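You operate a simulated robot arm through the tools that you are given. There is no shell and no other tool.

Carry out the task below with a simulated robot arm. There is one attempt and no reset: what you move stays moved.

TASK
Spray the green cloth twice with cleaner and wipe the specks off the mirror.
Fine: lay the cloth with its middle about 15 cm before the spray's nozzle, press the button twice, and put the cloth back after. What is to be rubbed or washed off counts as gone when no trace of it is left.

It is judged by the outcome, as a careful person would: the job done as asked, and still so three seconds after it is handed in. It fails if anything else is knocked over, pushed out of place, dropped, spilled or broken. Flat cloth is picked up by pressing the open fingertips on it (5 to 10 N) and closing them slowly along it; thin cloth reads only 2 to 8 mm in the jaws.

THE ROBOT
A 7-joint arm with a three-finger gripper, fixed in place. Base frame: the origin is on the floor under the middle of its stand, x ahead of it, y to its left, z up. Units: m, degrees, N and s.
It reaches about 1.342 m from its shoulder. Its first joint turns from -166.0 to 166.0 degrees. Payload 2.69 kg.
The TCP is the grasp point between the finger pads, 0.03 m short of the fingertips. In the tool frame z runs along the fingers and y along their closing line. The gripper opens to 0.128 m; its body begins 0.117 m behind the TCP.
Orientation is told as [roll, pitch, yaw] about the base's x, y, z axes, in that order, counted from this pose: with the fingers straight down and closing along the base's y, the tool's x points along the base's -x, its y along +y and its z along -z.

THE INTERFACE
- The arm moves only by the tool move_arm. Its argument "plan" is a list of rows, each a list of 3 entries, a list of its own where there are three numbers: the turn, a rotation vector about the tool's x, y, z in units of 4 degrees (1.0 is 4 degrees), then the shift along the tool's x, y, z in units of 30 mm (1.0 is 30 mm), then the finger opening in m, from 0 to 0.128. In form: [[[wx, wy, wz], [tx, ty, tz], hand], ...]. A call has 1 to 20 rows; each row shifts and turns the commanded pose from where the row before left it, along the tool's axes as they then stand. A call with a number of a shift or a turn outside -1 to 1 is refused whole. A row lasts 0.2 s, in which the tool goes at most 0.05 m and 8.6 degrees; a call with a longer step from one row to the next is refused whole, and so is a gripper value outside its range. A pose out of reach is approached as far as the arm can. The call stops where the force on the tool passes 40 N (or 10 N more than at its start, if that is more) or the arm is blocked; 0.2 s more then pass. Each finger travels about 0.127 m/s and halts on what it meets, pressing with about 38 N; the grip force reading is that of the motor and also rises with nothing between the fingers. The clock runs only during rows and for 0.2 s after the last one: add rows that do not move to give the fingers time. It gives the time, the measured TCP pose, the force on the tool (base axes), the opening and the grip force at its end, in the units of the frame above (readings bear some noise), with the torque about the TCP (base axes, N m) and any sound that the robot's microphone picked up, and new pictures: "views" is both (left out), scene, wrist or none.
- Cameras (640 x 400 px; columns grow to the right, rows downward): "scene" is fixed at [0.0504, -0.4998, 1.7646]; the picture's right is [0.90, -0.44, 0.00], its down [-0.21, -0.42, -0.88] and it looks along [0.39, 0.79, -0.47] (base axes); focal length 341 px, centre (320, 200). "wrist" rides on the gripper at [0.058, 0.054, -0.131] in the tool frame; the picture's right is [-0.68, 0.74, 0.00], its down [-0.62, -0.57, -0.55] and it looks along [-0.40, -0.37, 0.84] (tool axes); focal length 234 px, centre (320, 200). There is no depth. A picture from a camera that has moved, and an enlarged one, comes with that camera's place and axes in the base frame and with its lens.
- lift_body(by): moves the trunk up (or, below 0, down) by that many m; the arm rides with it, the base frame stays. It gives what a move gives, with no picture.
- enlarge(camera, box): a new picture of the part [left, top, right, bottom] of that camera's present view, enlarged. The clock stands still meanwhile.
- sign_off(): hands the job in; it is judged then, once.

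Nothing tells you positions but the pictures and the camera data. Unless the task says otherwise, let go and move clear before handing in.

The tools are called after "Request:" as a command line: name --argument value ..., lists and objects as JSON in quotes. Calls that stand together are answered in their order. move_arm: Moves the arm, as the interface text tells. Its arguments: {"type":"object","properties":{"plan":{"type":"array"},"views":{"type":"string","enum":["both","scene","wrist","none"]}},"required":["plan"]} The other tools are called the same way: lift_body (by) moves the trunk up or down; enlarge (camera, box) takes an enlarged picture of a part of a camera's view; sign_off () hands the job in.

At the start:

```text
time: 0.0
ee_pos: [0.4237, 0.5284, 1.3841]
ee_rot: [0.0, -0.1, -0.1]
contact_force: [-0.1, 0.5, -0.6]
torque: [0.01, -0.02, 0.01]
opening: 0.1281
grip_force: 0.1
trunk travel left (down, up): [-0.25, 0.1]
```

scene: 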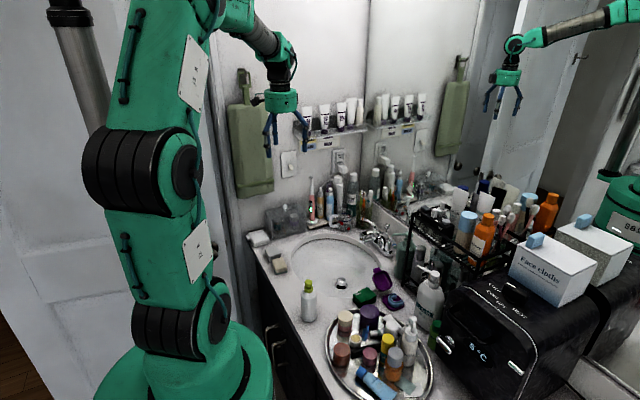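
wrist: 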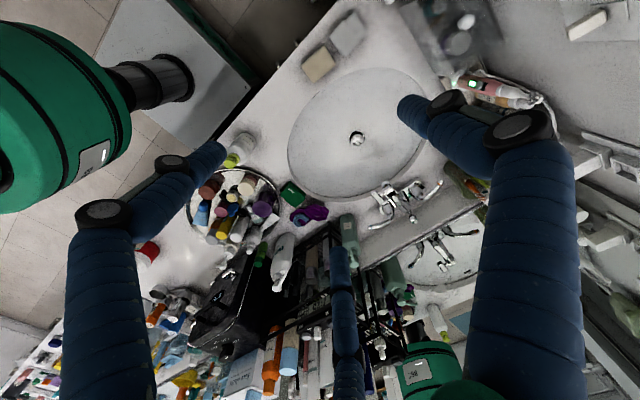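

I see a bathroom counter with a sink, a mirror on the right-hand wall, a tray of bottles, and a small green item near the sink that may be the cloth. I'll enlarge parts of the views to find the cloth, the spray and the specks before moving.

Request:
enlarge --camera "scene" --box '[240, 220, 460, 400]'

Request:
enlarge --camera "scene" --box '[340, 0, 640, 200]'

Request:
enlarge --camera "scene" --box '[220, 60, 420, 240]'

Request:
enlarge --camera "wrist" --box '[180, 100, 480, 300]'

```text
2.22 times, centred on (350, 310) of scene
camera zoom: at [0.0504, -0.4998, 1.7646], right [0.9, -0.44, 0.0], down [-0.21, -0.42, -0.88], along [0.39, 0.79, -0.47], focal length 758 px, centre (253, -44)
```

zoom: 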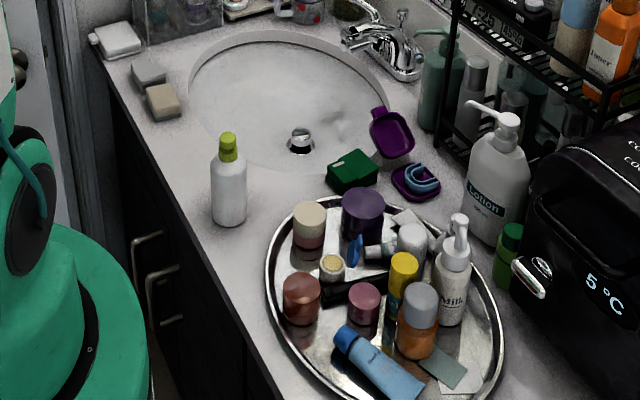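

```text
2.00 times, centred on (490, 100) of scene
camera zoom: at [0.0504, -0.4998, 1.7646], right [0.9, -0.44, 0.0], down [-0.21, -0.42, -0.88], along [0.39, 0.79, -0.47], focal length 682 px, centre (-20, 400)
```

zoom: 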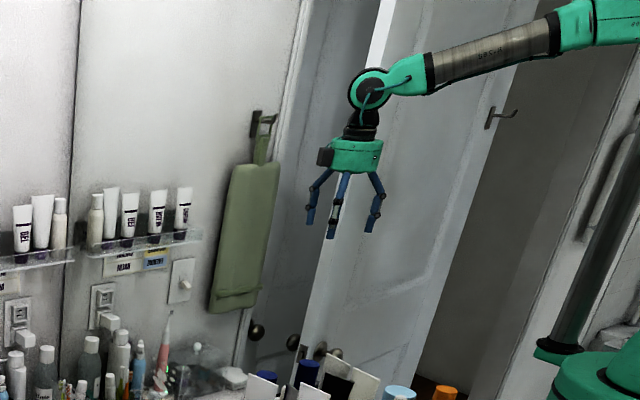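

```text
2.22 times, centred on (320, 150) of scene
camera zoom: at [0.0504, -0.4998, 1.7646], right [0.9, -0.44, 0.0], down [-0.21, -0.42, -0.88], along [0.39, 0.79, -0.47], focal length 758 px, centre (320, 311)
```

zoom: 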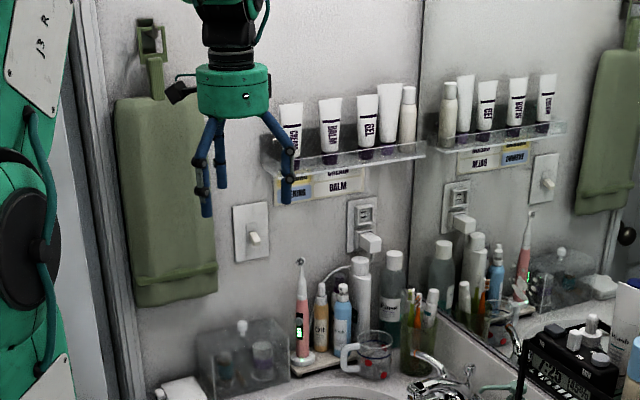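

```text
2.00 times, centred on (330, 200) of wrist
camera zoom: at [0.3651, 0.5823, 1.5178], right [0.68, 0.74, 0.0], down [0.62, -0.57, 0.55], along [0.4, -0.37, -0.84], focal length 468 px, centre (300, 200)
```

zoom: 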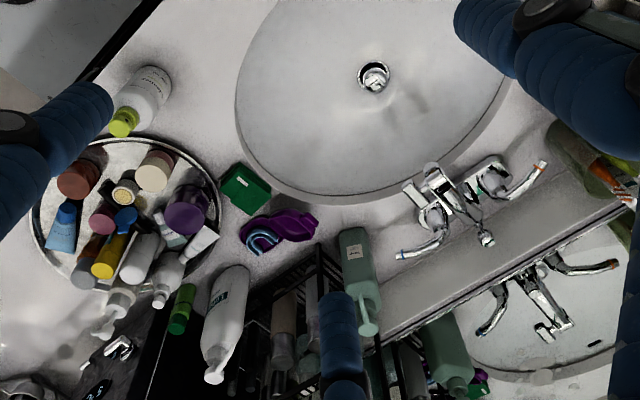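

The mirror seems to fill the wall on the right of the corner. I'm enlarging further to find the cloth, the spray bottle and the specks.

Request:
enlarge --camera "scene" --box '[280, 260, 400, 335]'

Request:
enlarge --camera "scene" --box '[360, 20, 520, 120]'

Request:
enlarge --camera "scene" --box '[360, 110, 520, 210]'

Request:
enlarge --camera "scene" --box '[480, 100, 640, 200]'

Request:
enlarge --camera "scene" --box '[400, 180, 640, 330]'

Request:
enlarge --camera "scene" --box '[220, 60, 300, 200]'

Request:
enlarge --camera "wrist" --box '[130, 250, 400, 400]'

Request:
enlarge --camera "wrist" --box '[440, 0, 640, 200]'

```text
5.33 times, centred on (340, 298) of scene
camera zoom: at [0.0504, -0.4998, 1.7646], right [0.9, -0.44, 0.0], down [-0.21, -0.42, -0.88], along [0.39, 0.79, -0.47], focal length 1819 px, centre (213, -320)
```

zoom: 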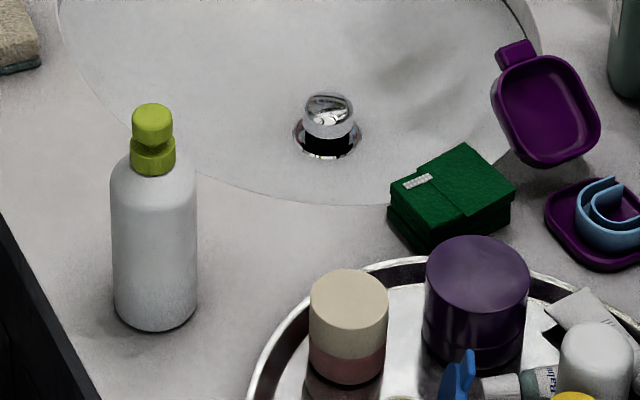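

```text
4.00 times, centred on (440, 70) of scene
camera zoom: at [0.0504, -0.4998, 1.7646], right [0.9, -0.44, 0.0], down [-0.21, -0.42, -0.88], along [0.39, 0.79, -0.47], focal length 1364 px, centre (-160, 720)
```

zoom: 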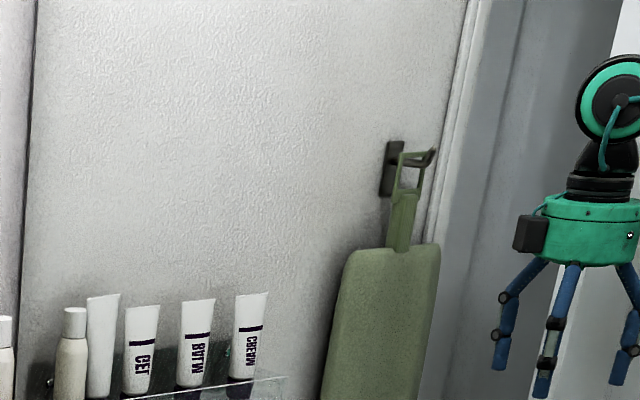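

```text
4.00 times, centred on (440, 160) of scene
camera zoom: at [0.0504, -0.4998, 1.7646], right [0.9, -0.44, 0.0], down [-0.21, -0.42, -0.88], along [0.39, 0.79, -0.47], focal length 1364 px, centre (-160, 360)
```

zoom: 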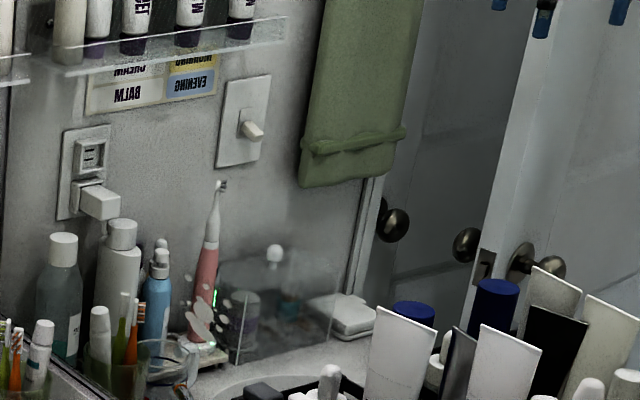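

```text
4.00 times, centred on (560, 150) of scene
camera zoom: at [0.0504, -0.4998, 1.7646], right [0.9, -0.44, 0.0], down [-0.21, -0.42, -0.88], along [0.39, 0.79, -0.47], focal length 1364 px, centre (-640, 400)
```

zoom: 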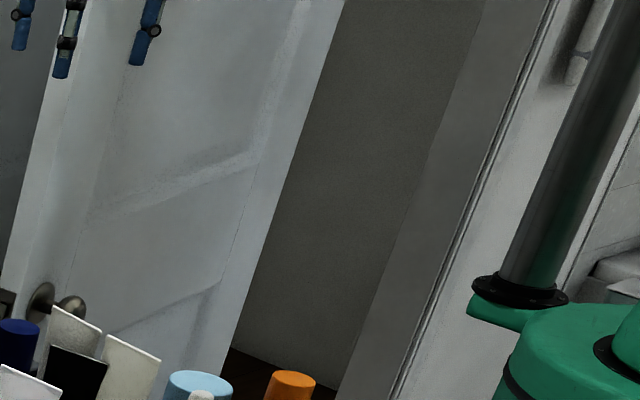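

```text
2.67 times, centred on (520, 255) of scene
camera zoom: at [0.0504, -0.4998, 1.7646], right [0.9, -0.44, 0.0], down [-0.21, -0.42, -0.88], along [0.39, 0.79, -0.47], focal length 909 px, centre (-213, 53)
```

zoom: 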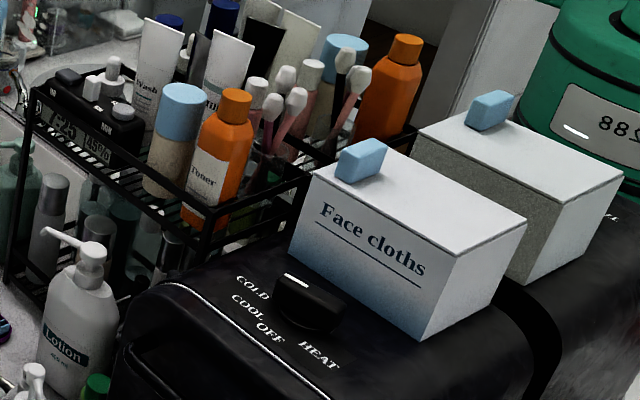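

```text
2.86 times, centred on (260, 130) of scene
camera zoom: at [0.0504, -0.4998, 1.7646], right [0.9, -0.44, 0.0], down [-0.21, -0.42, -0.88], along [0.39, 0.79, -0.47], focal length 974 px, centre (491, 400)
```

zoom: 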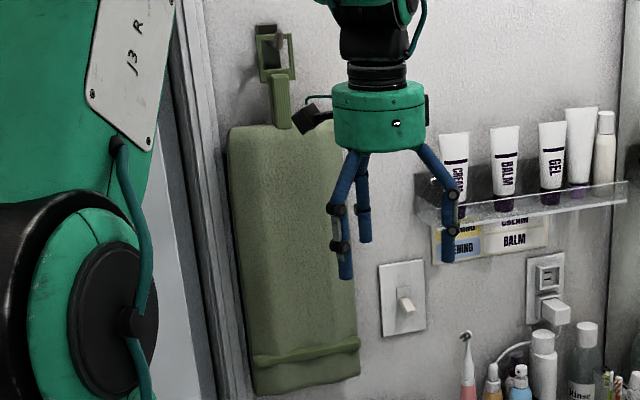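

```text
2.37 times, centred on (265, 325) of wrist
camera zoom: at [0.3651, 0.5823, 1.5178], right [0.68, 0.74, 0.0], down [0.62, -0.57, 0.55], along [0.4, -0.37, -0.84], focal length 555 px, centre (450, -96)
```

zoom: 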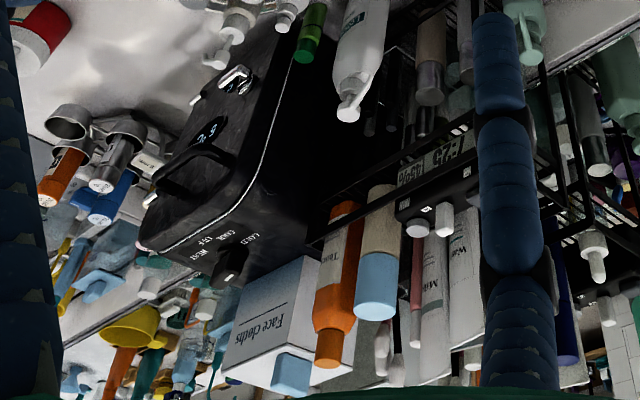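

```text
2.00 times, centred on (540, 100) of wrist
camera zoom: at [0.3651, 0.5823, 1.5178], right [0.68, 0.74, 0.0], down [0.62, -0.57, 0.55], along [0.4, -0.37, -0.84], focal length 468 px, centre (-120, 400)
```

zoom: 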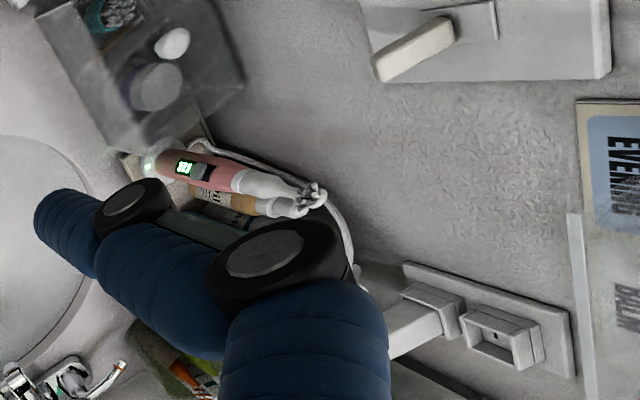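

The dark green folded piece with a tag, by the sink at about (0.60, 0.25, 0.88), looks like the cloth. The white bottle with the lime cap at about (0.39, 0.27) looks like the spray. The white specks are on the mirror, plane x≈0.94, at about y 0.47, z 1.15. I'll move the wrist camera closer to check the cloth and the nozzle direction.

Request:
move_arm --plan '[[[0, 0, 0], [0.33, -0.7, 1.0], 0.128], [[0, 0, 0], [0.33, -0.7, 1.0], 0.128], [[0, 0, 0], [0.33, -0.7, 1.0], 0.128], [[0, 0, 0], [0.33, -0.7, 1.0], 0.128], [[0, 0, 0], [0.33, -0.7, 1.0], 0.128], [[0, 0, 0], [0.33, -0.7, 1.0], 0.128]]' --views "both"

```text
time: 1.4
ee_pos: [0.3642, 0.4026, 1.2052]
ee_rot: [0.0, 0.0, -0.1]
contact_force: [0.0, -0.6, 0.3]
torque: [-0.03, -0.02, 0.02]
opening: 0.128
grip_force: 0.1
trunk travel left (down, up): [-0.25, 0.1]
camera wrist: at [0.3055, 0.4556, 1.3369], right [0.68, 0.74, 0.0], down [0.61, -0.57, 0.55], along [0.4, -0.37, -0.84], focal length 234 px, centre (320, 200)
```

scene: 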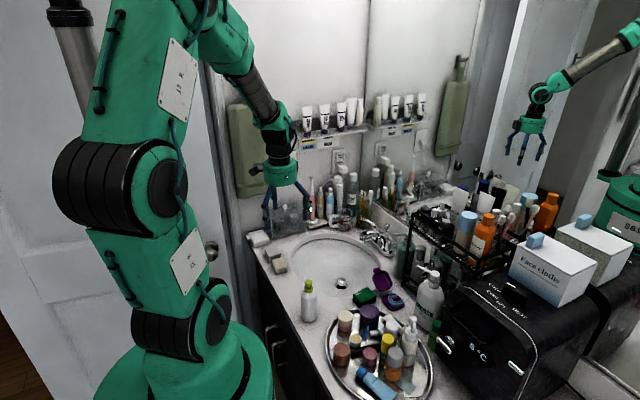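
wrist: 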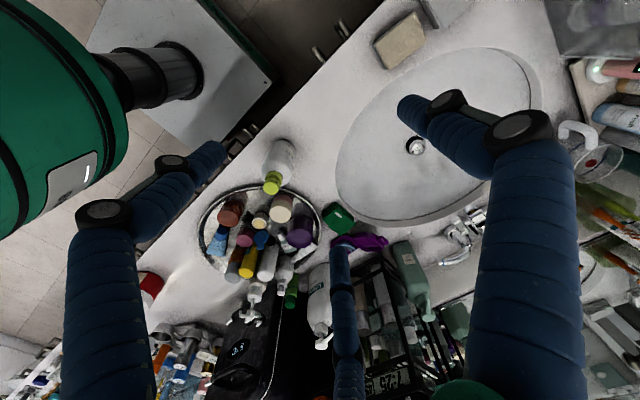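

Request:
enlarge --camera "wrist" --box '[240, 120, 400, 260]'

Request:
enlarge --camera "wrist" --box '[310, 190, 360, 240]'

Request:
enlarge --camera "wrist" --box '[250, 130, 310, 205]'

Request:
enlarge --camera "scene" --box '[295, 270, 325, 290]'

```text
2.86 times, centred on (320, 190) of wrist
camera zoom: at [0.3055, 0.4556, 1.3369], right [0.68, 0.74, 0.0], down [0.61, -0.57, 0.55], along [0.4, -0.37, -0.84], focal length 669 px, centre (320, 229)
```

zoom: 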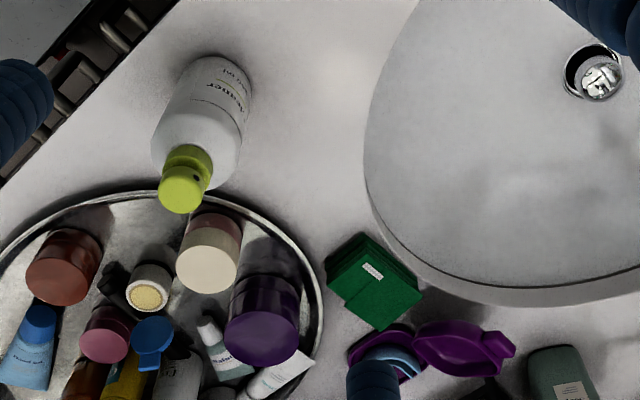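

```text
8.00 times, centred on (335, 215) of wrist
camera zoom: at [0.3055, 0.4556, 1.3369], right [0.68, 0.74, 0.0], down [0.61, -0.57, 0.55], along [0.4, -0.37, -0.84], focal length 1873 px, centre (200, 80)
```

zoom: 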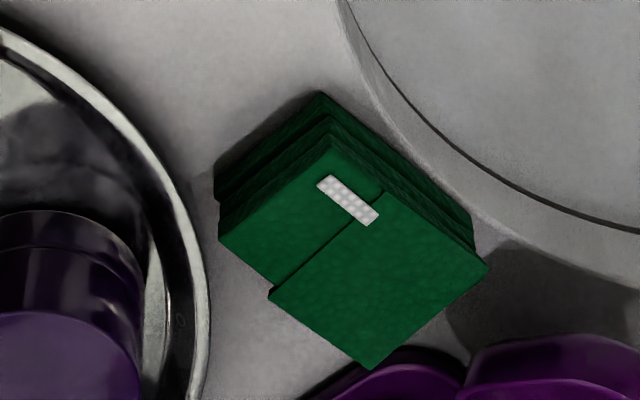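

```text
5.33 times, centred on (280, 168) of wrist
camera zoom: at [0.3055, 0.4556, 1.3369], right [0.68, 0.74, 0.0], down [0.61, -0.57, 0.55], along [0.4, -0.37, -0.84], focal length 1249 px, centre (533, 373)
```

zoom: 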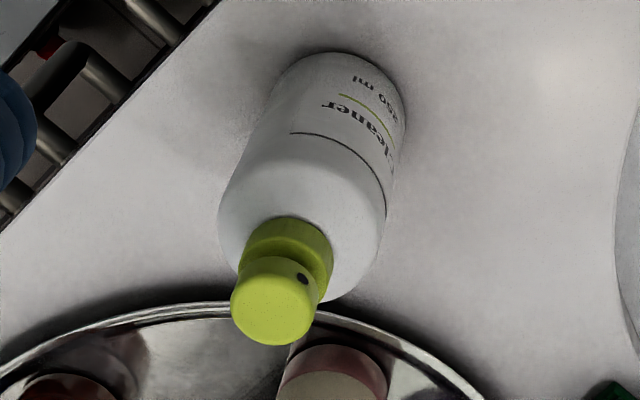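

```text
16.00 times, centred on (310, 280) of scene
camera zoom: at [0.0504, -0.4998, 1.7646], right [0.9, -0.44, 0.0], down [-0.21, -0.42, -0.88], along [0.39, 0.79, -0.47], focal length 5456 px, centre (480, -1080)
```

zoom: 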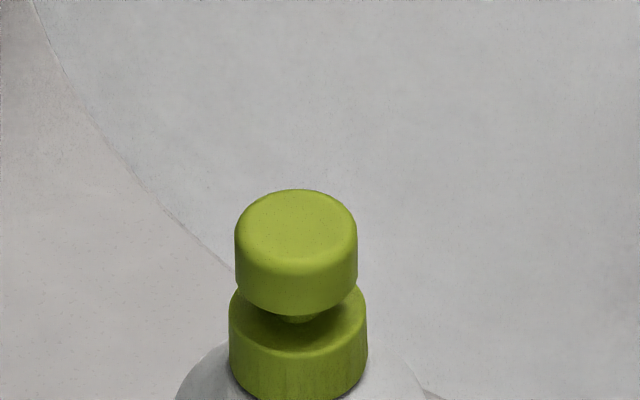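

The bottle is labelled "Cleaner", and its nozzle dot faces about +y, towards the back wall. The green cloth is a folded pad about 7 x 5 x 2.3 cm, centred near (0.602, 0.246), on a counter at z≈0.857. Before using the fingers I'll close them in free air to see how they move.

Request:
move_arm --plan '[[[0, 0, 0], [0, 0, 0], 0.07], [[0, 0, 0], [0, 0, 0], 0.07], [[0, 0, 0], [0, 0, 0], 0.07]]' --views "wrist"

Request:
move_arm --plan '[[[0, 0, 0], [0, 0, 0], 0.0], [[0, 0, 0], [0, 0, 0], 0.0], [[0, 0, 0], [0, 0, 0], 0.0], [[0, 0, 0], [0, 0, 0], 0.0]]' --views "both"

```text
time: 2.2
ee_pos: [0.3642, 0.403, 1.205]
ee_rot: [0.0, 0.1, -0.1]
contact_force: [0.2, 0.3, 0.1]
torque: [0.0, -0.03, 0.04]
opening: 0.0703
grip_force: 0.0
trunk travel left (down, up): [-0.25, 0.1]
camera wrist: at [0.3053, 0.4558, 1.3369], right [0.68, 0.74, 0.0], down [0.61, -0.57, 0.55], along [0.4, -0.37, -0.84], focal length 234 px, centre (320, 200)
```

wrist: 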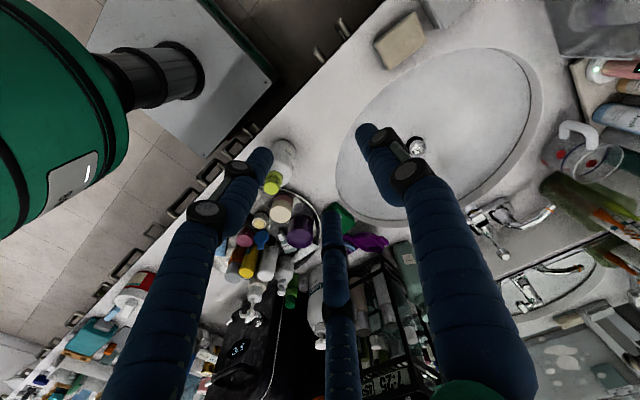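

```text
time: 3.2
ee_pos: [0.3629, 0.4032, 1.2045]
ee_rot: [-0.1, 0.0, -0.1]
contact_force: [0.1, 0.3, 0.2]
torque: [0.01, 0.01, 0.02]
opening: 0.002
grip_force: 31.2
trunk travel left (down, up): [-0.25, 0.1]
camera wrist: at [0.3053, 0.4558, 1.3369], right [0.68, 0.74, 0.0], down [0.61, -0.57, 0.55], along [0.4, -0.37, -0.84], focal length 234 px, centre (320, 200)
```

scene: 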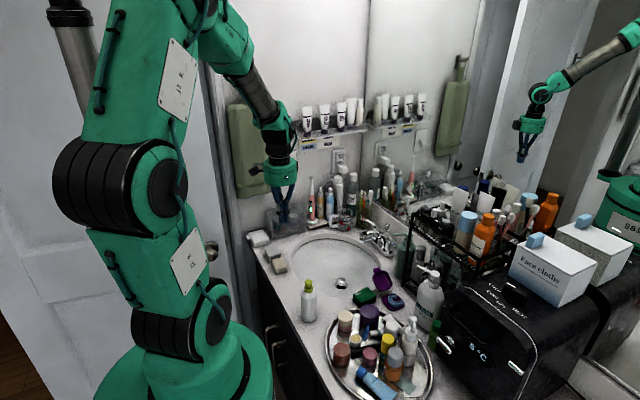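
wrist: 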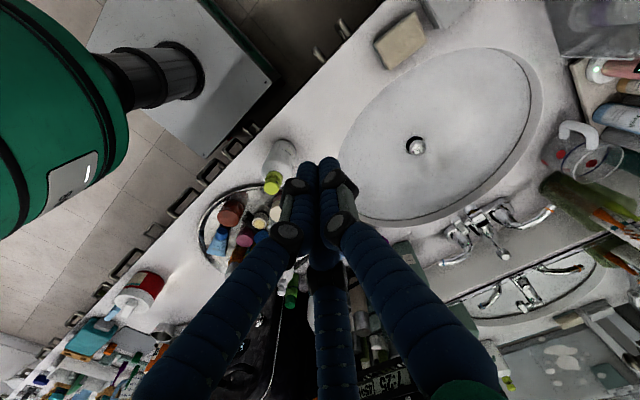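

The fingers converge to the centre when closed, and the specks show at the lower right of the wrist view. I'll enlarge those and the area around the cloth.

Request:
enlarge --camera "wrist" --box '[480, 310, 640, 400]'

Request:
enlarge --camera "scene" --box '[395, 170, 435, 205]'

Request:
enlarge --camera "scene" --box '[340, 260, 420, 320]'

Request:
enlarge --camera "wrist" --box '[280, 140, 360, 190]'

```text
4.00 times, centred on (560, 355) of wrist
camera zoom: at [0.3053, 0.4558, 1.3369], right [0.68, 0.74, 0.0], down [0.61, -0.57, 0.55], along [0.4, -0.37, -0.84], focal length 937 px, centre (-640, -420)
```

zoom: 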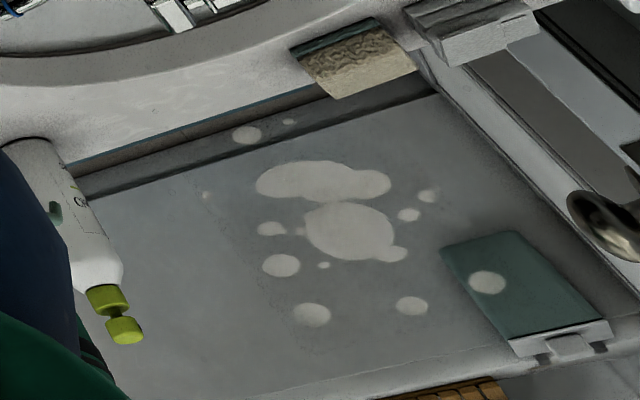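

```text
11.43 times, centred on (415, 188) of scene
camera zoom: at [0.0504, -0.4998, 1.7646], right [0.9, -0.44, 0.0], down [-0.21, -0.42, -0.88], along [0.39, 0.79, -0.47], focal length 3897 px, centre (-766, 343)
```

zoom: 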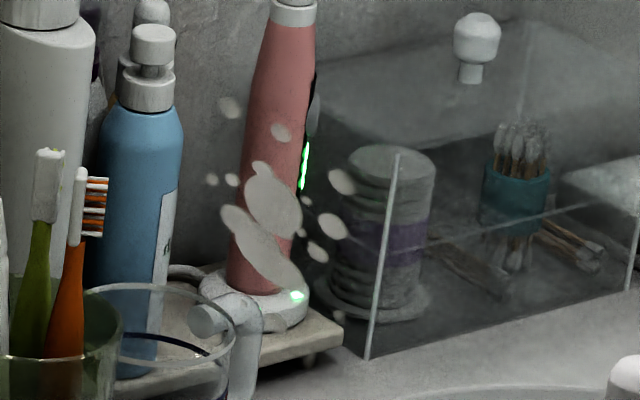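

```text
6.67 times, centred on (380, 290) of scene
camera zoom: at [0.0504, -0.4998, 1.7646], right [0.9, -0.44, 0.0], down [-0.21, -0.42, -0.88], along [0.39, 0.79, -0.47], focal length 2274 px, centre (-80, -400)
```

zoom: 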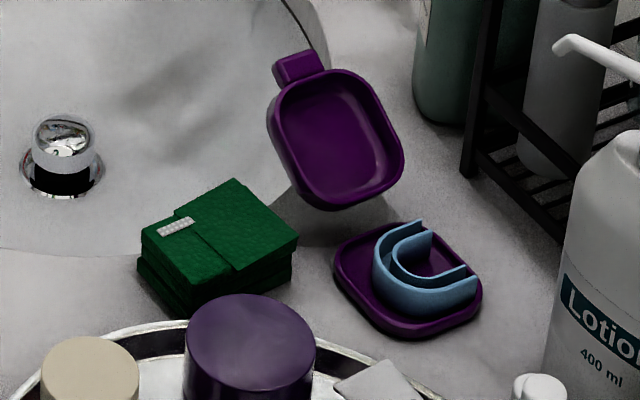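

```text
8.00 times, centred on (320, 165) of wrist
camera zoom: at [0.3053, 0.4558, 1.3369], right [0.68, 0.74, 0.0], down [0.61, -0.57, 0.55], along [0.4, -0.37, -0.84], focal length 1873 px, centre (320, 480)
```

zoom: 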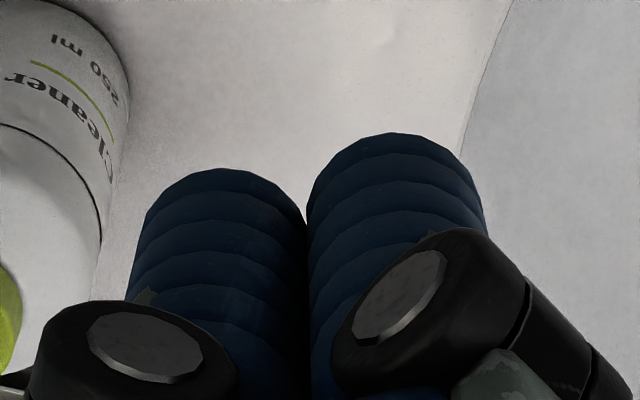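

The specks cover about y 0.415–0.505 and z 1.095–1.185 on the mirror. For the cloth I'll turn the hand 90° so one finger sits on its -x face and the other two on its ±y faces, which keeps clear of the tray and the purple case. I'm turning here in free space first.

Request:
move_arm --plan '[[[0, 0, -1], [0, 0, 0], 0.084], [[0, 0, -1], [0, 0, 0], 0.084], [[0, 0, -1], [0, 0, 0], 0.084], [[0, 0, -1], [0, 0, 0], 0.084], [[0, 0, -1], [0, 0, 0], 0.084], [[0, 0, -1], [0, 0, 0], 0.084], [[0, 0, -1], [0, 0, 0], 0.084], [[0, 0, -1], [0, 0, 0], 0.084], [[0, 0, -1], [0, 0, 0], 0.084], [[0, 0, -1], [0, 0, 0], 0.084], [[0, 0, -1], [0, 0, 0], 0.084], [[0, 0, -1], [0, 0, 0], 0.084], [[0, 0, -1], [0, 0, 0], 0.084], [[0, 0, -1], [0, 0, 0], 0.084], [[0, 0, -1], [0, 0, 0], 0.084], [[0, 0, -1], [0, 0, 0], 0.084], [[0, 0, -1], [0, 0, 0], 0.084], [[0, 0, -1], [0, 0, 0], 0.084], [[0, 0, -1], [0, 0, 0], 0.084], [[0, 0, -1], [0, 0, 0], 0.084]]' --views "both"

```text
time: 7.4
ee_pos: [0.3631, 0.4017, 1.2049]
ee_rot: [0.0, -0.1, 80.0]
contact_force: [0.9, 0.1, -0.2]
torque: [0.01, 0.0, 0.0]
opening: 0.0838
grip_force: 0.1
trunk travel left (down, up): [-0.25, 0.1]
camera wrist: at [0.3004, 0.3544, 1.3379], right [-0.61, 0.79, 0.0], down [0.66, 0.51, 0.55], along [0.44, 0.33, -0.84], focal length 234 px, centre (320, 200)
```

scene: 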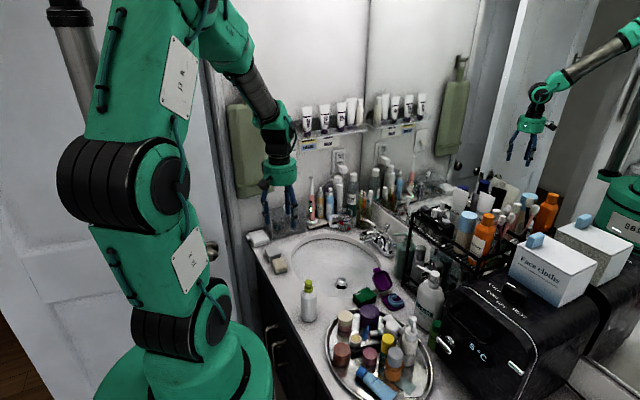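
wrist: 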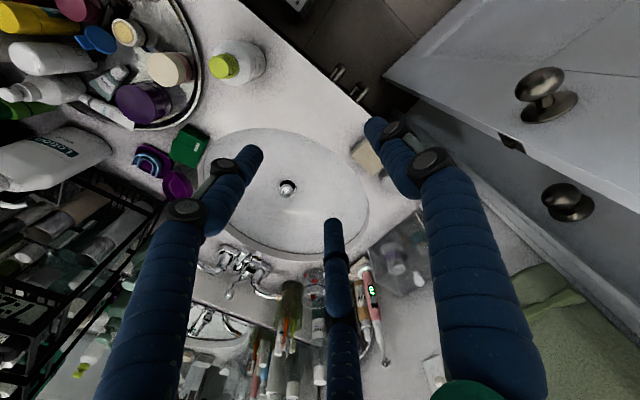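

The view is clear from here. I'll enlarge the cloth's surroundings, the bottle cap and the place where the cloth will be laid.

Request:
enlarge --camera "wrist" --box '[120, 100, 240, 210]'

Request:
enlarge --camera "wrist" --box '[190, 20, 310, 110]'

Request:
enlarge --camera "wrist" --box '[180, 20, 460, 300]'

```text
3.64 times, centred on (180, 155) of wrist
camera zoom: at [0.3004, 0.3544, 1.3379], right [-0.61, 0.79, 0.0], down [0.66, 0.51, 0.55], along [0.44, 0.33, -0.84], focal length 852 px, centre (829, 364)
```

zoom: 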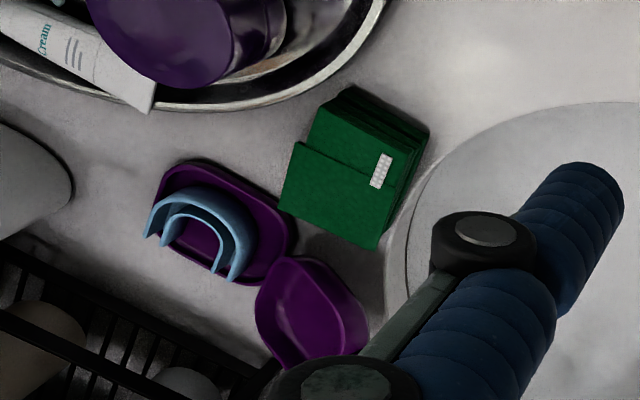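

```text
4.44 times, centred on (250, 65) of wrist
camera zoom: at [0.3004, 0.3544, 1.3379], right [-0.61, 0.79, 0.0], down [0.66, 0.51, 0.55], along [0.44, 0.33, -0.84], focal length 1041 px, centre (631, 800)
```

zoom: 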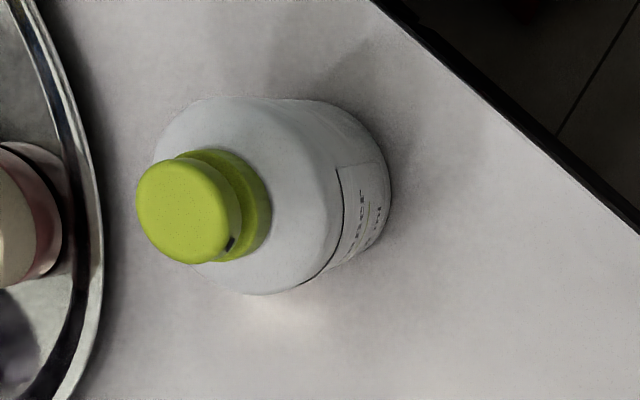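

```text
1.43 times, centred on (320, 160) of wrist
camera zoom: at [0.3004, 0.3544, 1.3379], right [-0.61, 0.79, 0.0], down [0.66, 0.51, 0.55], along [0.44, 0.33, -0.84], focal length 334 px, centre (320, 257)
```

zoom: 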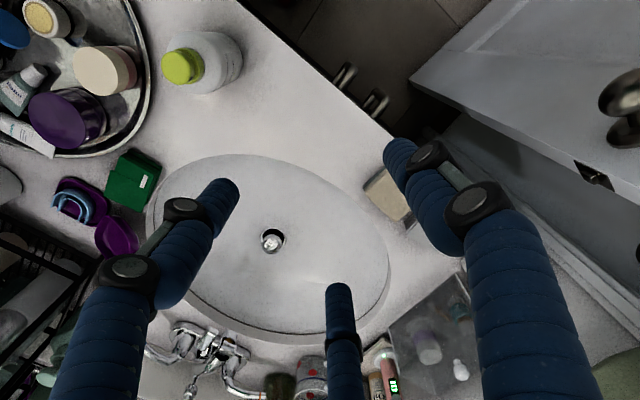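

The nozzle points almost along +y, so the cloth should go at about (0.40, 0.433), on the bare counter between its front edge and the sink. I'm finishing the turn and moving above the cloth.

Request:
move_arm --plan '[[[0, 0, -0.85], [0, 0, 0], 0.084], [[0, 0, -0.85], [0, 0, 0], 0.084], [[0, 0, -0.8], [0, 0, 0], 0.084], [[0, 0, 0], [0.433, -0.642, 0.43], 0.084], [[0, 0, 0], [0.433, -0.642, 0.43], 0.084], [[0, 0, 0], [0.433, -0.642, 0.43], 0.084], [[0, 0, 0], [0.433, -0.642, 0.43], 0.084], [[0, 0, 0], [0.433, -0.642, 0.43], 0.084], [[0, 0, 0], [0.433, -0.642, 0.43], 0.084], [[0, 0, 0], [0.433, -0.642, 0.43], 0.084], [[0, 0, 0], [0.433, -0.642, 0.43], 0.084], [[0, 0, 0], [0.433, -0.642, 0.43], 0.084], [[0, 0, 0], [0.433, -0.642, 0.43], 0.084], [[0, 0, 0], [0.433, -0.642, 0.43], 0.084], [[0, 0, 0], [0.433, -0.642, 0.43], 0.084], [[0, 0, 0], [0, 0, 0], 0.084]]' --views "both"

```text
time: 10.8
ee_pos: [0.5957, 0.2439, 1.0508]
ee_rot: [0.1, 0.0, 89.9]
contact_force: [0.5, 1.1, -0.6]
torque: [0.02, 0.05, 0.0]
opening: 0.084
grip_force: 0.2
trunk travel left (down, up): [-0.25, 0.1]
camera wrist: at [0.5412, 0.1863, 1.1821], right [-0.74, 0.68, 0.0], down [0.57, 0.62, 0.55], along [0.37, 0.4, -0.84], focal length 234 px, centre (320, 200)
```

scene: 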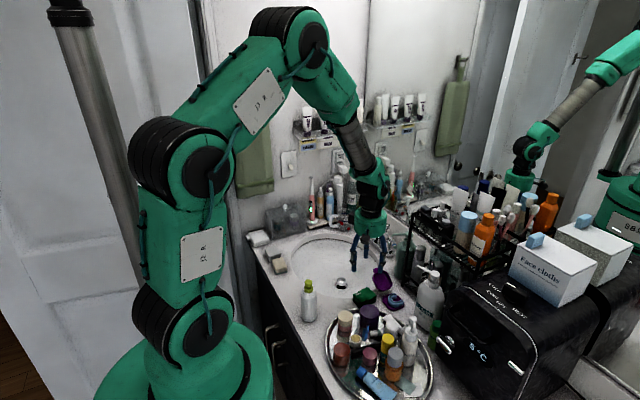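
wrist: 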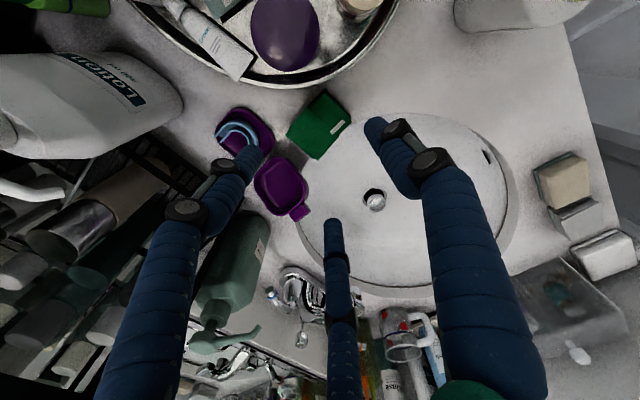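

The hand is above the cloth. I'll refine the cloth's place from this closer view.

Request:
enlarge --camera "wrist" --box '[200, 70, 400, 230]'

Request:
enlarge --camera "scene" --box '[330, 200, 420, 320]'

```text
2.50 times, centred on (300, 150) of wrist
camera zoom: at [0.5412, 0.1863, 1.1821], right [-0.74, 0.68, 0.0], down [0.57, 0.62, 0.55], along [0.37, 0.4, -0.84], focal length 585 px, centre (370, 325)
```

zoom: 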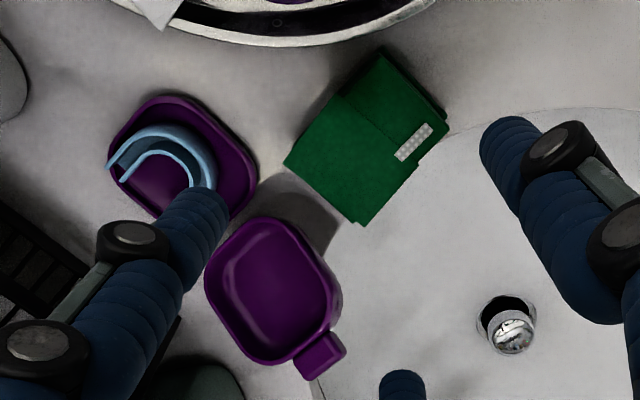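

```text
3.33 times, centred on (375, 260) of scene
camera zoom: at [0.0504, -0.4998, 1.7646], right [0.9, -0.44, 0.0], down [-0.21, -0.42, -0.88], along [0.39, 0.79, -0.47], focal length 1137 px, centre (137, 0)
```

zoom: 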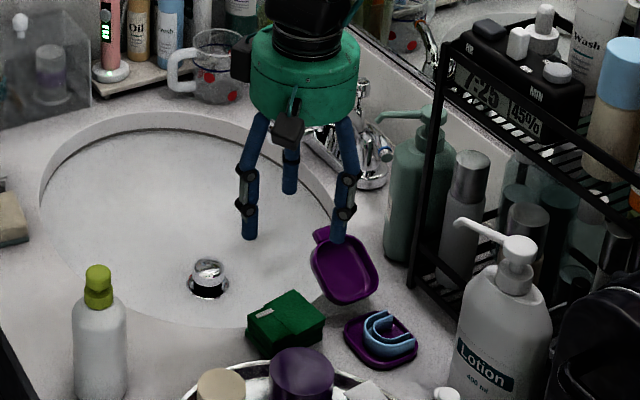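

Fingertip clearances look fine: about 2 cm to the lid, 2.5 cm to the tray rim and 3 cm to the case. I'm lowering around the cloth, stopping with the tips near z 0.88 to check.

Request:
move_arm --plan '[[[0, 0, 0], [-0.12, 0.06, 0.5], 0.084], [[0, 0, 0], [0, 0, 0.6], 0.084], [[0, 0, 0], [0, 0, 0.6], 0.084], [[0, 0, 0], [0, 0, 0.6], 0.084], [[0, 0, 0], [0, 0, 0.6], 0.084], [[0, 0, 0], [0, 0, 0.6], 0.084], [[0, 0, 0], [0, 0, 0.5], 0.084], [[0, 0, 0], [0, 0, 0.4], 0.084], [[0, 0, 0], [0, 0, 0.3], 0.084], [[0, 0, 0], [0, 0, 0], 0.084]]' --views "both"

```text
time: 13.0
ee_pos: [0.5952, 0.249, 0.91]
ee_rot: [0.0, -0.1, 89.9]
contact_force: [0.0, 0.4, -0.4]
torque: [-0.02, -0.02, 0.01]
opening: 0.0839
grip_force: 0.1
trunk travel left (down, up): [-0.25, 0.1]
camera wrist: at [0.5405, 0.191, 1.0417], right [-0.74, 0.68, 0.0], down [0.57, 0.62, 0.55], along [0.37, 0.4, -0.84], focal length 234 px, centre (320, 200)
```

scene: 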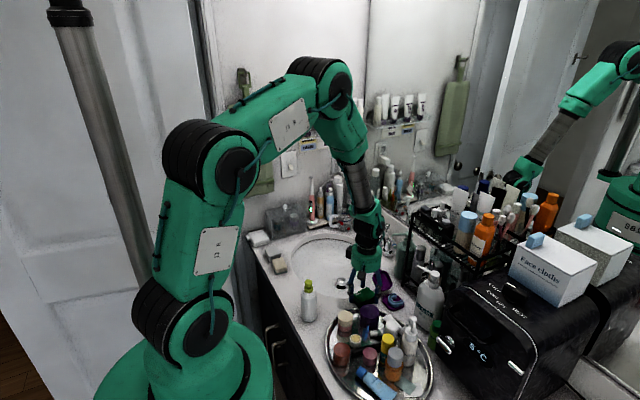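
wrist: 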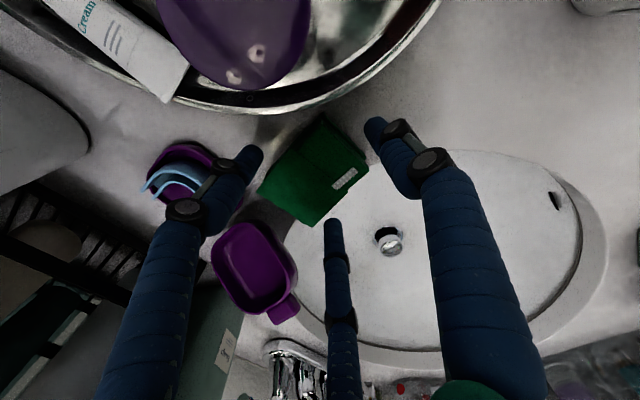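

Request:
enlarge --camera "wrist" --box '[220, 80, 400, 260]'

Request:
enlarge --camera "scene" --box '[330, 250, 420, 320]'

```text
2.22 times, centred on (310, 170) of wrist
camera zoom: at [0.5405, 0.191, 1.0417], right [-0.74, 0.68, 0.0], down [0.57, 0.62, 0.55], along [0.37, 0.4, -0.84], focal length 520 px, centre (342, 267)
```

zoom: 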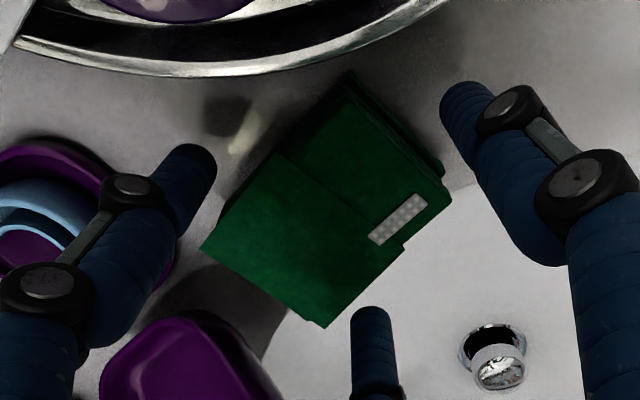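

```text
5.71 times, centred on (375, 285) of scene
camera zoom: at [0.0504, -0.4998, 1.7646], right [0.9, -0.44, 0.0], down [-0.21, -0.42, -0.88], along [0.39, 0.79, -0.47], focal length 1949 px, centre (6, -286)
```

zoom: 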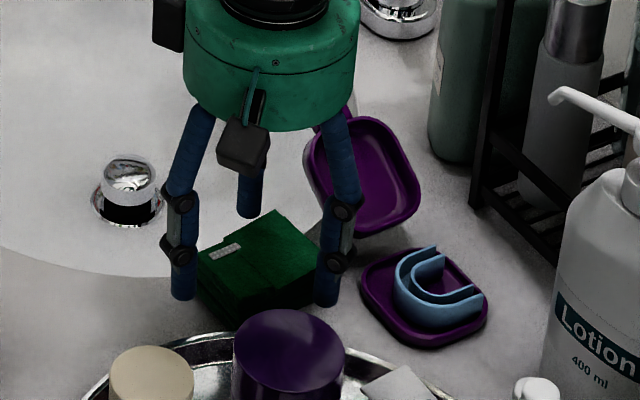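

The fingers straddle the cloth cleanly. I'm shifting 4 mm towards +y to centre on it, opening a touch, and lowering slowly to feel for the counter.

Request:
move_arm --plan '[[[0, 0, 0], [-0.13, 0, 0], 0.09], [[0, 0, 0], [0, 0, 0.1], 0.09], [[0, 0, 0], [0, 0, 0.1], 0.09], [[0, 0, 0], [0, 0, 0.1], 0.09], [[0, 0, 0], [0, 0, 0.1], 0.09], [[0, 0, 0], [0, 0, 0], 0.09]]' --views "none"

Request:
move_arm --plan '[[[0, 0, 0], [0, 0, 0.1], 0.09], [[0, 0, 0], [0, 0, 0], 0.09]]' --views "none"

```text
time: 14.4
ee_pos: [0.5934, 0.2532, 0.8981]
ee_rot: [0.1, 0.0, 89.9]
contact_force: [0.0, 0.7, -0.1]
torque: [0.01, -0.02, -0.02]
opening: 0.0899
grip_force: 0.1
trunk travel left (down, up): [-0.25, 0.1]
```

```text
time: 15.0
ee_pos: [0.5934, 0.2543, 0.8956]
ee_rot: [0.0, -0.1, 89.9]
contact_force: [0.2, 0.0, 0.3]
torque: [0.01, 0.04, -0.01]
opening: 0.0899
grip_force: 0.0
trunk travel left (down, up): [-0.25, 0.1]
```

Request:
move_arm --plan '[[[0, 0, 0], [0, 0, 0.07], 0.09], [[0, 0, 0], [0, 0, 0.0], 0.09]]' --views "none"

Request:
move_arm --plan '[[[0, 0, 0], [0, 0, 0.07], 0.09], [[0, 0, 0], [0, 0, 0.0], 0.09]]' --views "wrist"

```text
time: 15.6
ee_pos: [0.5938, 0.2544, 0.8939]
ee_rot: [0.0, 0.0, 89.9]
contact_force: [0.5, 0.5, -0.1]
torque: [0.02, -0.02, -0.03]
opening: 0.0899
grip_force: 0.1
trunk travel left (down, up): [-0.25, 0.1]
```

```text
time: 16.2
ee_pos: [0.5934, 0.2534, 0.8909]
ee_rot: [0.0, 0.0, 89.8]
contact_force: [0.4, -0.3, -0.1]
torque: [0.05, 0.0, 0.0]
opening: 0.0898
grip_force: 0.1
trunk travel left (down, up): [-0.25, 0.1]
camera wrist: at [0.5391, 0.1952, 1.0231], right [-0.74, 0.68, 0.0], down [0.57, 0.62, 0.55], along [0.37, 0.4, -0.84], focal length 234 px, centre (320, 200)
```

wrist: 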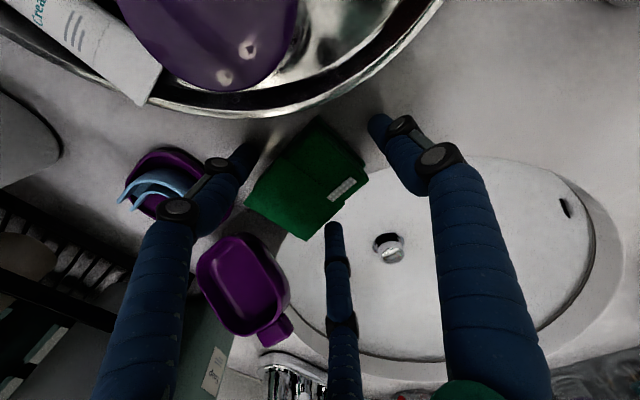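

Request:
move_arm --plan '[[[0, 0, 0], [0, 0, 0.07], 0.09], [[0, 0, 0], [0, 0, 0.0], 0.09]]' --views "none"

Request:
enlarge --camera "wrist" --box '[220, 90, 420, 260]'

Request:
enlarge --camera "scene" --box '[340, 260, 410, 320]'

```text
time: 16.8
ee_pos: [0.5922, 0.2534, 0.889]
ee_rot: [0.0, 0.0, 90.0]
contact_force: [0.4, -0.2, -0.4]
torque: [-0.03, -0.01, -0.01]
opening: 0.09
grip_force: 0.2
trunk travel left (down, up): [-0.25, 0.1]
```

```text
2.35 times, centred on (320, 175) of wrist
camera zoom: at [0.5388, 0.1945, 1.0212], right [-0.74, 0.68, 0.0], down [0.57, 0.62, 0.55], along [0.37, 0.4, -0.84], focal length 551 px, centre (320, 259)
```

zoom: 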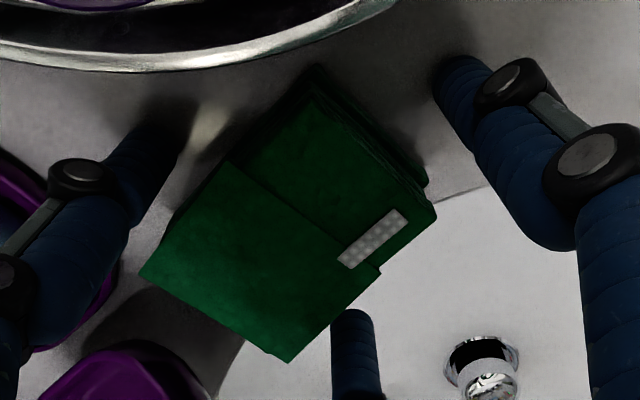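

```text
6.67 times, centred on (375, 290) of scene
camera zoom: at [0.0504, -0.4998, 1.7646], right [0.9, -0.44, 0.0], down [-0.21, -0.42, -0.88], along [0.39, 0.79, -0.47], focal length 2274 px, centre (-47, -400)
```

zoom: 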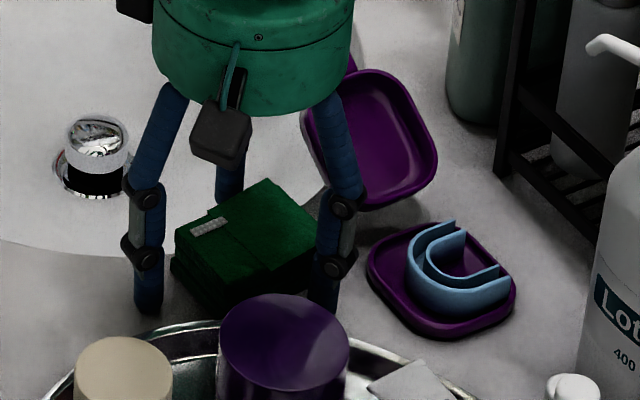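

Request:
move_arm --plan '[[[0, 0, 0], [0, 0, 0.07], 0.09], [[0, 0, 0], [0, 0, 0.0], 0.09]]' --views "none"

Request:
move_arm --plan '[[[0, 0, 0], [0, 0, 0.07], 0.09], [[0, 0, 0], [0, 0, 0.0], 0.09]]' --views "none"

```text
time: 17.4
ee_pos: [0.5919, 0.2539, 0.8872]
ee_rot: [0.0, 0.0, 89.9]
contact_force: [0.2, -0.6, 0.0]
torque: [-0.01, -0.01, 0.02]
opening: 0.0898
grip_force: 0.0
trunk travel left (down, up): [-0.25, 0.1]
```

```text
time: 18.0
ee_pos: [0.5937, 0.2544, 0.8866]
ee_rot: [-0.1, 0.0, 89.9]
contact_force: [-1.4, -10.0, 16.7]
torque: [-1.13, -0.39, -0.49]
opening: 0.0905
grip_force: 7.3
trunk travel left (down, up): [-0.25, 0.1]
```

I felt contact with the tips at about z 0.857, which agrees with the counter height. I'm raising about 9 mm so some cloth stays below the tips, then checking before I close.

Request:
move_arm --plan '[[[0, 0, 0], [0, 0, -0.15], 0.09], [[0, 0, 0], [0, 0, -0.15], 0.09], [[0, 0, 0], [0, 0, 0.0], 0.09]]' --views "wrist"

Request:
enlarge --camera "wrist" --box '[200, 90, 420, 260]'

```text
time: 18.8
ee_pos: [0.5944, 0.2556, 0.8942]
ee_rot: [-0.1, 0.0, 90.0]
contact_force: [0.4, -0.2, 0.5]
torque: [-0.02, -0.04, -0.02]
opening: 0.09
grip_force: 0.2
trunk travel left (down, up): [-0.25, 0.1]
camera wrist: at [0.5396, 0.1958, 1.0262], right [-0.74, 0.68, 0.0], down [0.57, 0.62, 0.55], along [0.37, 0.4, -0.84], focal length 234 px, centre (320, 200)
```

wrist: 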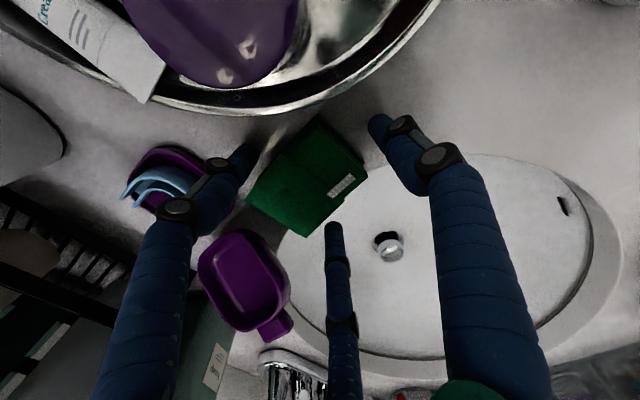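

```text
2.35 times, centred on (310, 175) of wrist
camera zoom: at [0.5396, 0.1958, 1.0262], right [-0.74, 0.68, 0.0], down [0.57, 0.62, 0.55], along [0.37, 0.4, -0.84], focal length 551 px, centre (344, 259)
```

zoom: 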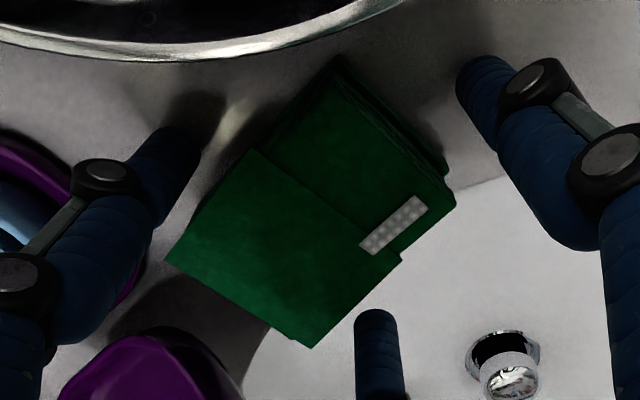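

The cloth sits well inside the three fingertips, so I'm closing slowly.

Request:
move_arm --plan '[[[0, 0, 0], [0, 0, 0], 0.086], [[0, 0, 0], [0, 0, 0], 0.082], [[0, 0, 0], [0, 0, 0], 0.078], [[0, 0, 0], [0, 0, 0], 0.074], [[0, 0, 0], [0, 0, 0], 0.071], [[0, 0, 0], [0, 0, 0], 0.068], [[0, 0, 0], [0, 0, 0], 0.065], [[0, 0, 0], [0, 0, 0], 0.062], [[0, 0, 0], [0, 0, 0], 0.059]]' --views "wrist"

Request:
enlarge --camera "wrist" --box '[200, 90, 420, 260]'

```text
time: 20.8
ee_pos: [0.5943, 0.2542, 0.8937]
ee_rot: [0.0, 0.0, 89.9]
contact_force: [-0.9, 0.1, 0.5]
torque: [-0.01, 0.04, -0.01]
opening: 0.0602
grip_force: 8.4
trunk travel left (down, up): [-0.25, 0.1]
camera wrist: at [0.5397, 0.1958, 1.0264], right [-0.74, 0.68, 0.0], down [0.57, 0.62, 0.55], along [0.37, 0.4, -0.84], focal length 234 px, centre (320, 200)
```

wrist: 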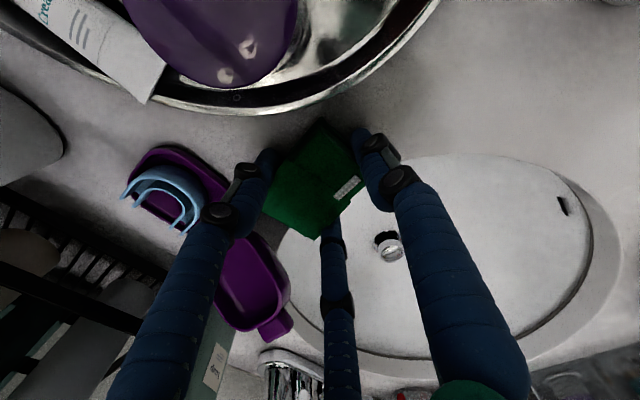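

```text
2.35 times, centred on (310, 175) of wrist
camera zoom: at [0.5397, 0.1958, 1.0264], right [-0.74, 0.68, 0.0], down [0.57, 0.62, 0.55], along [0.37, 0.4, -0.84], focal length 551 px, centre (344, 259)
```

zoom: 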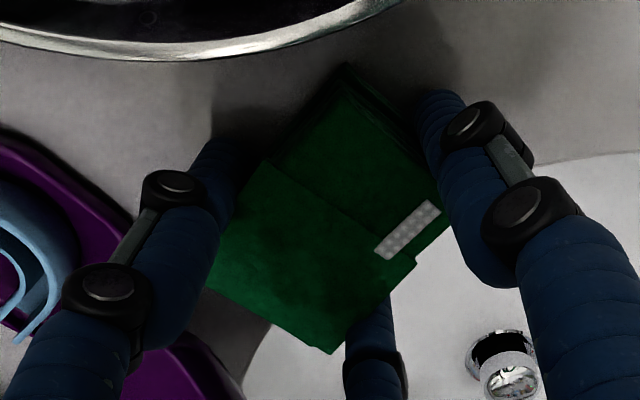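

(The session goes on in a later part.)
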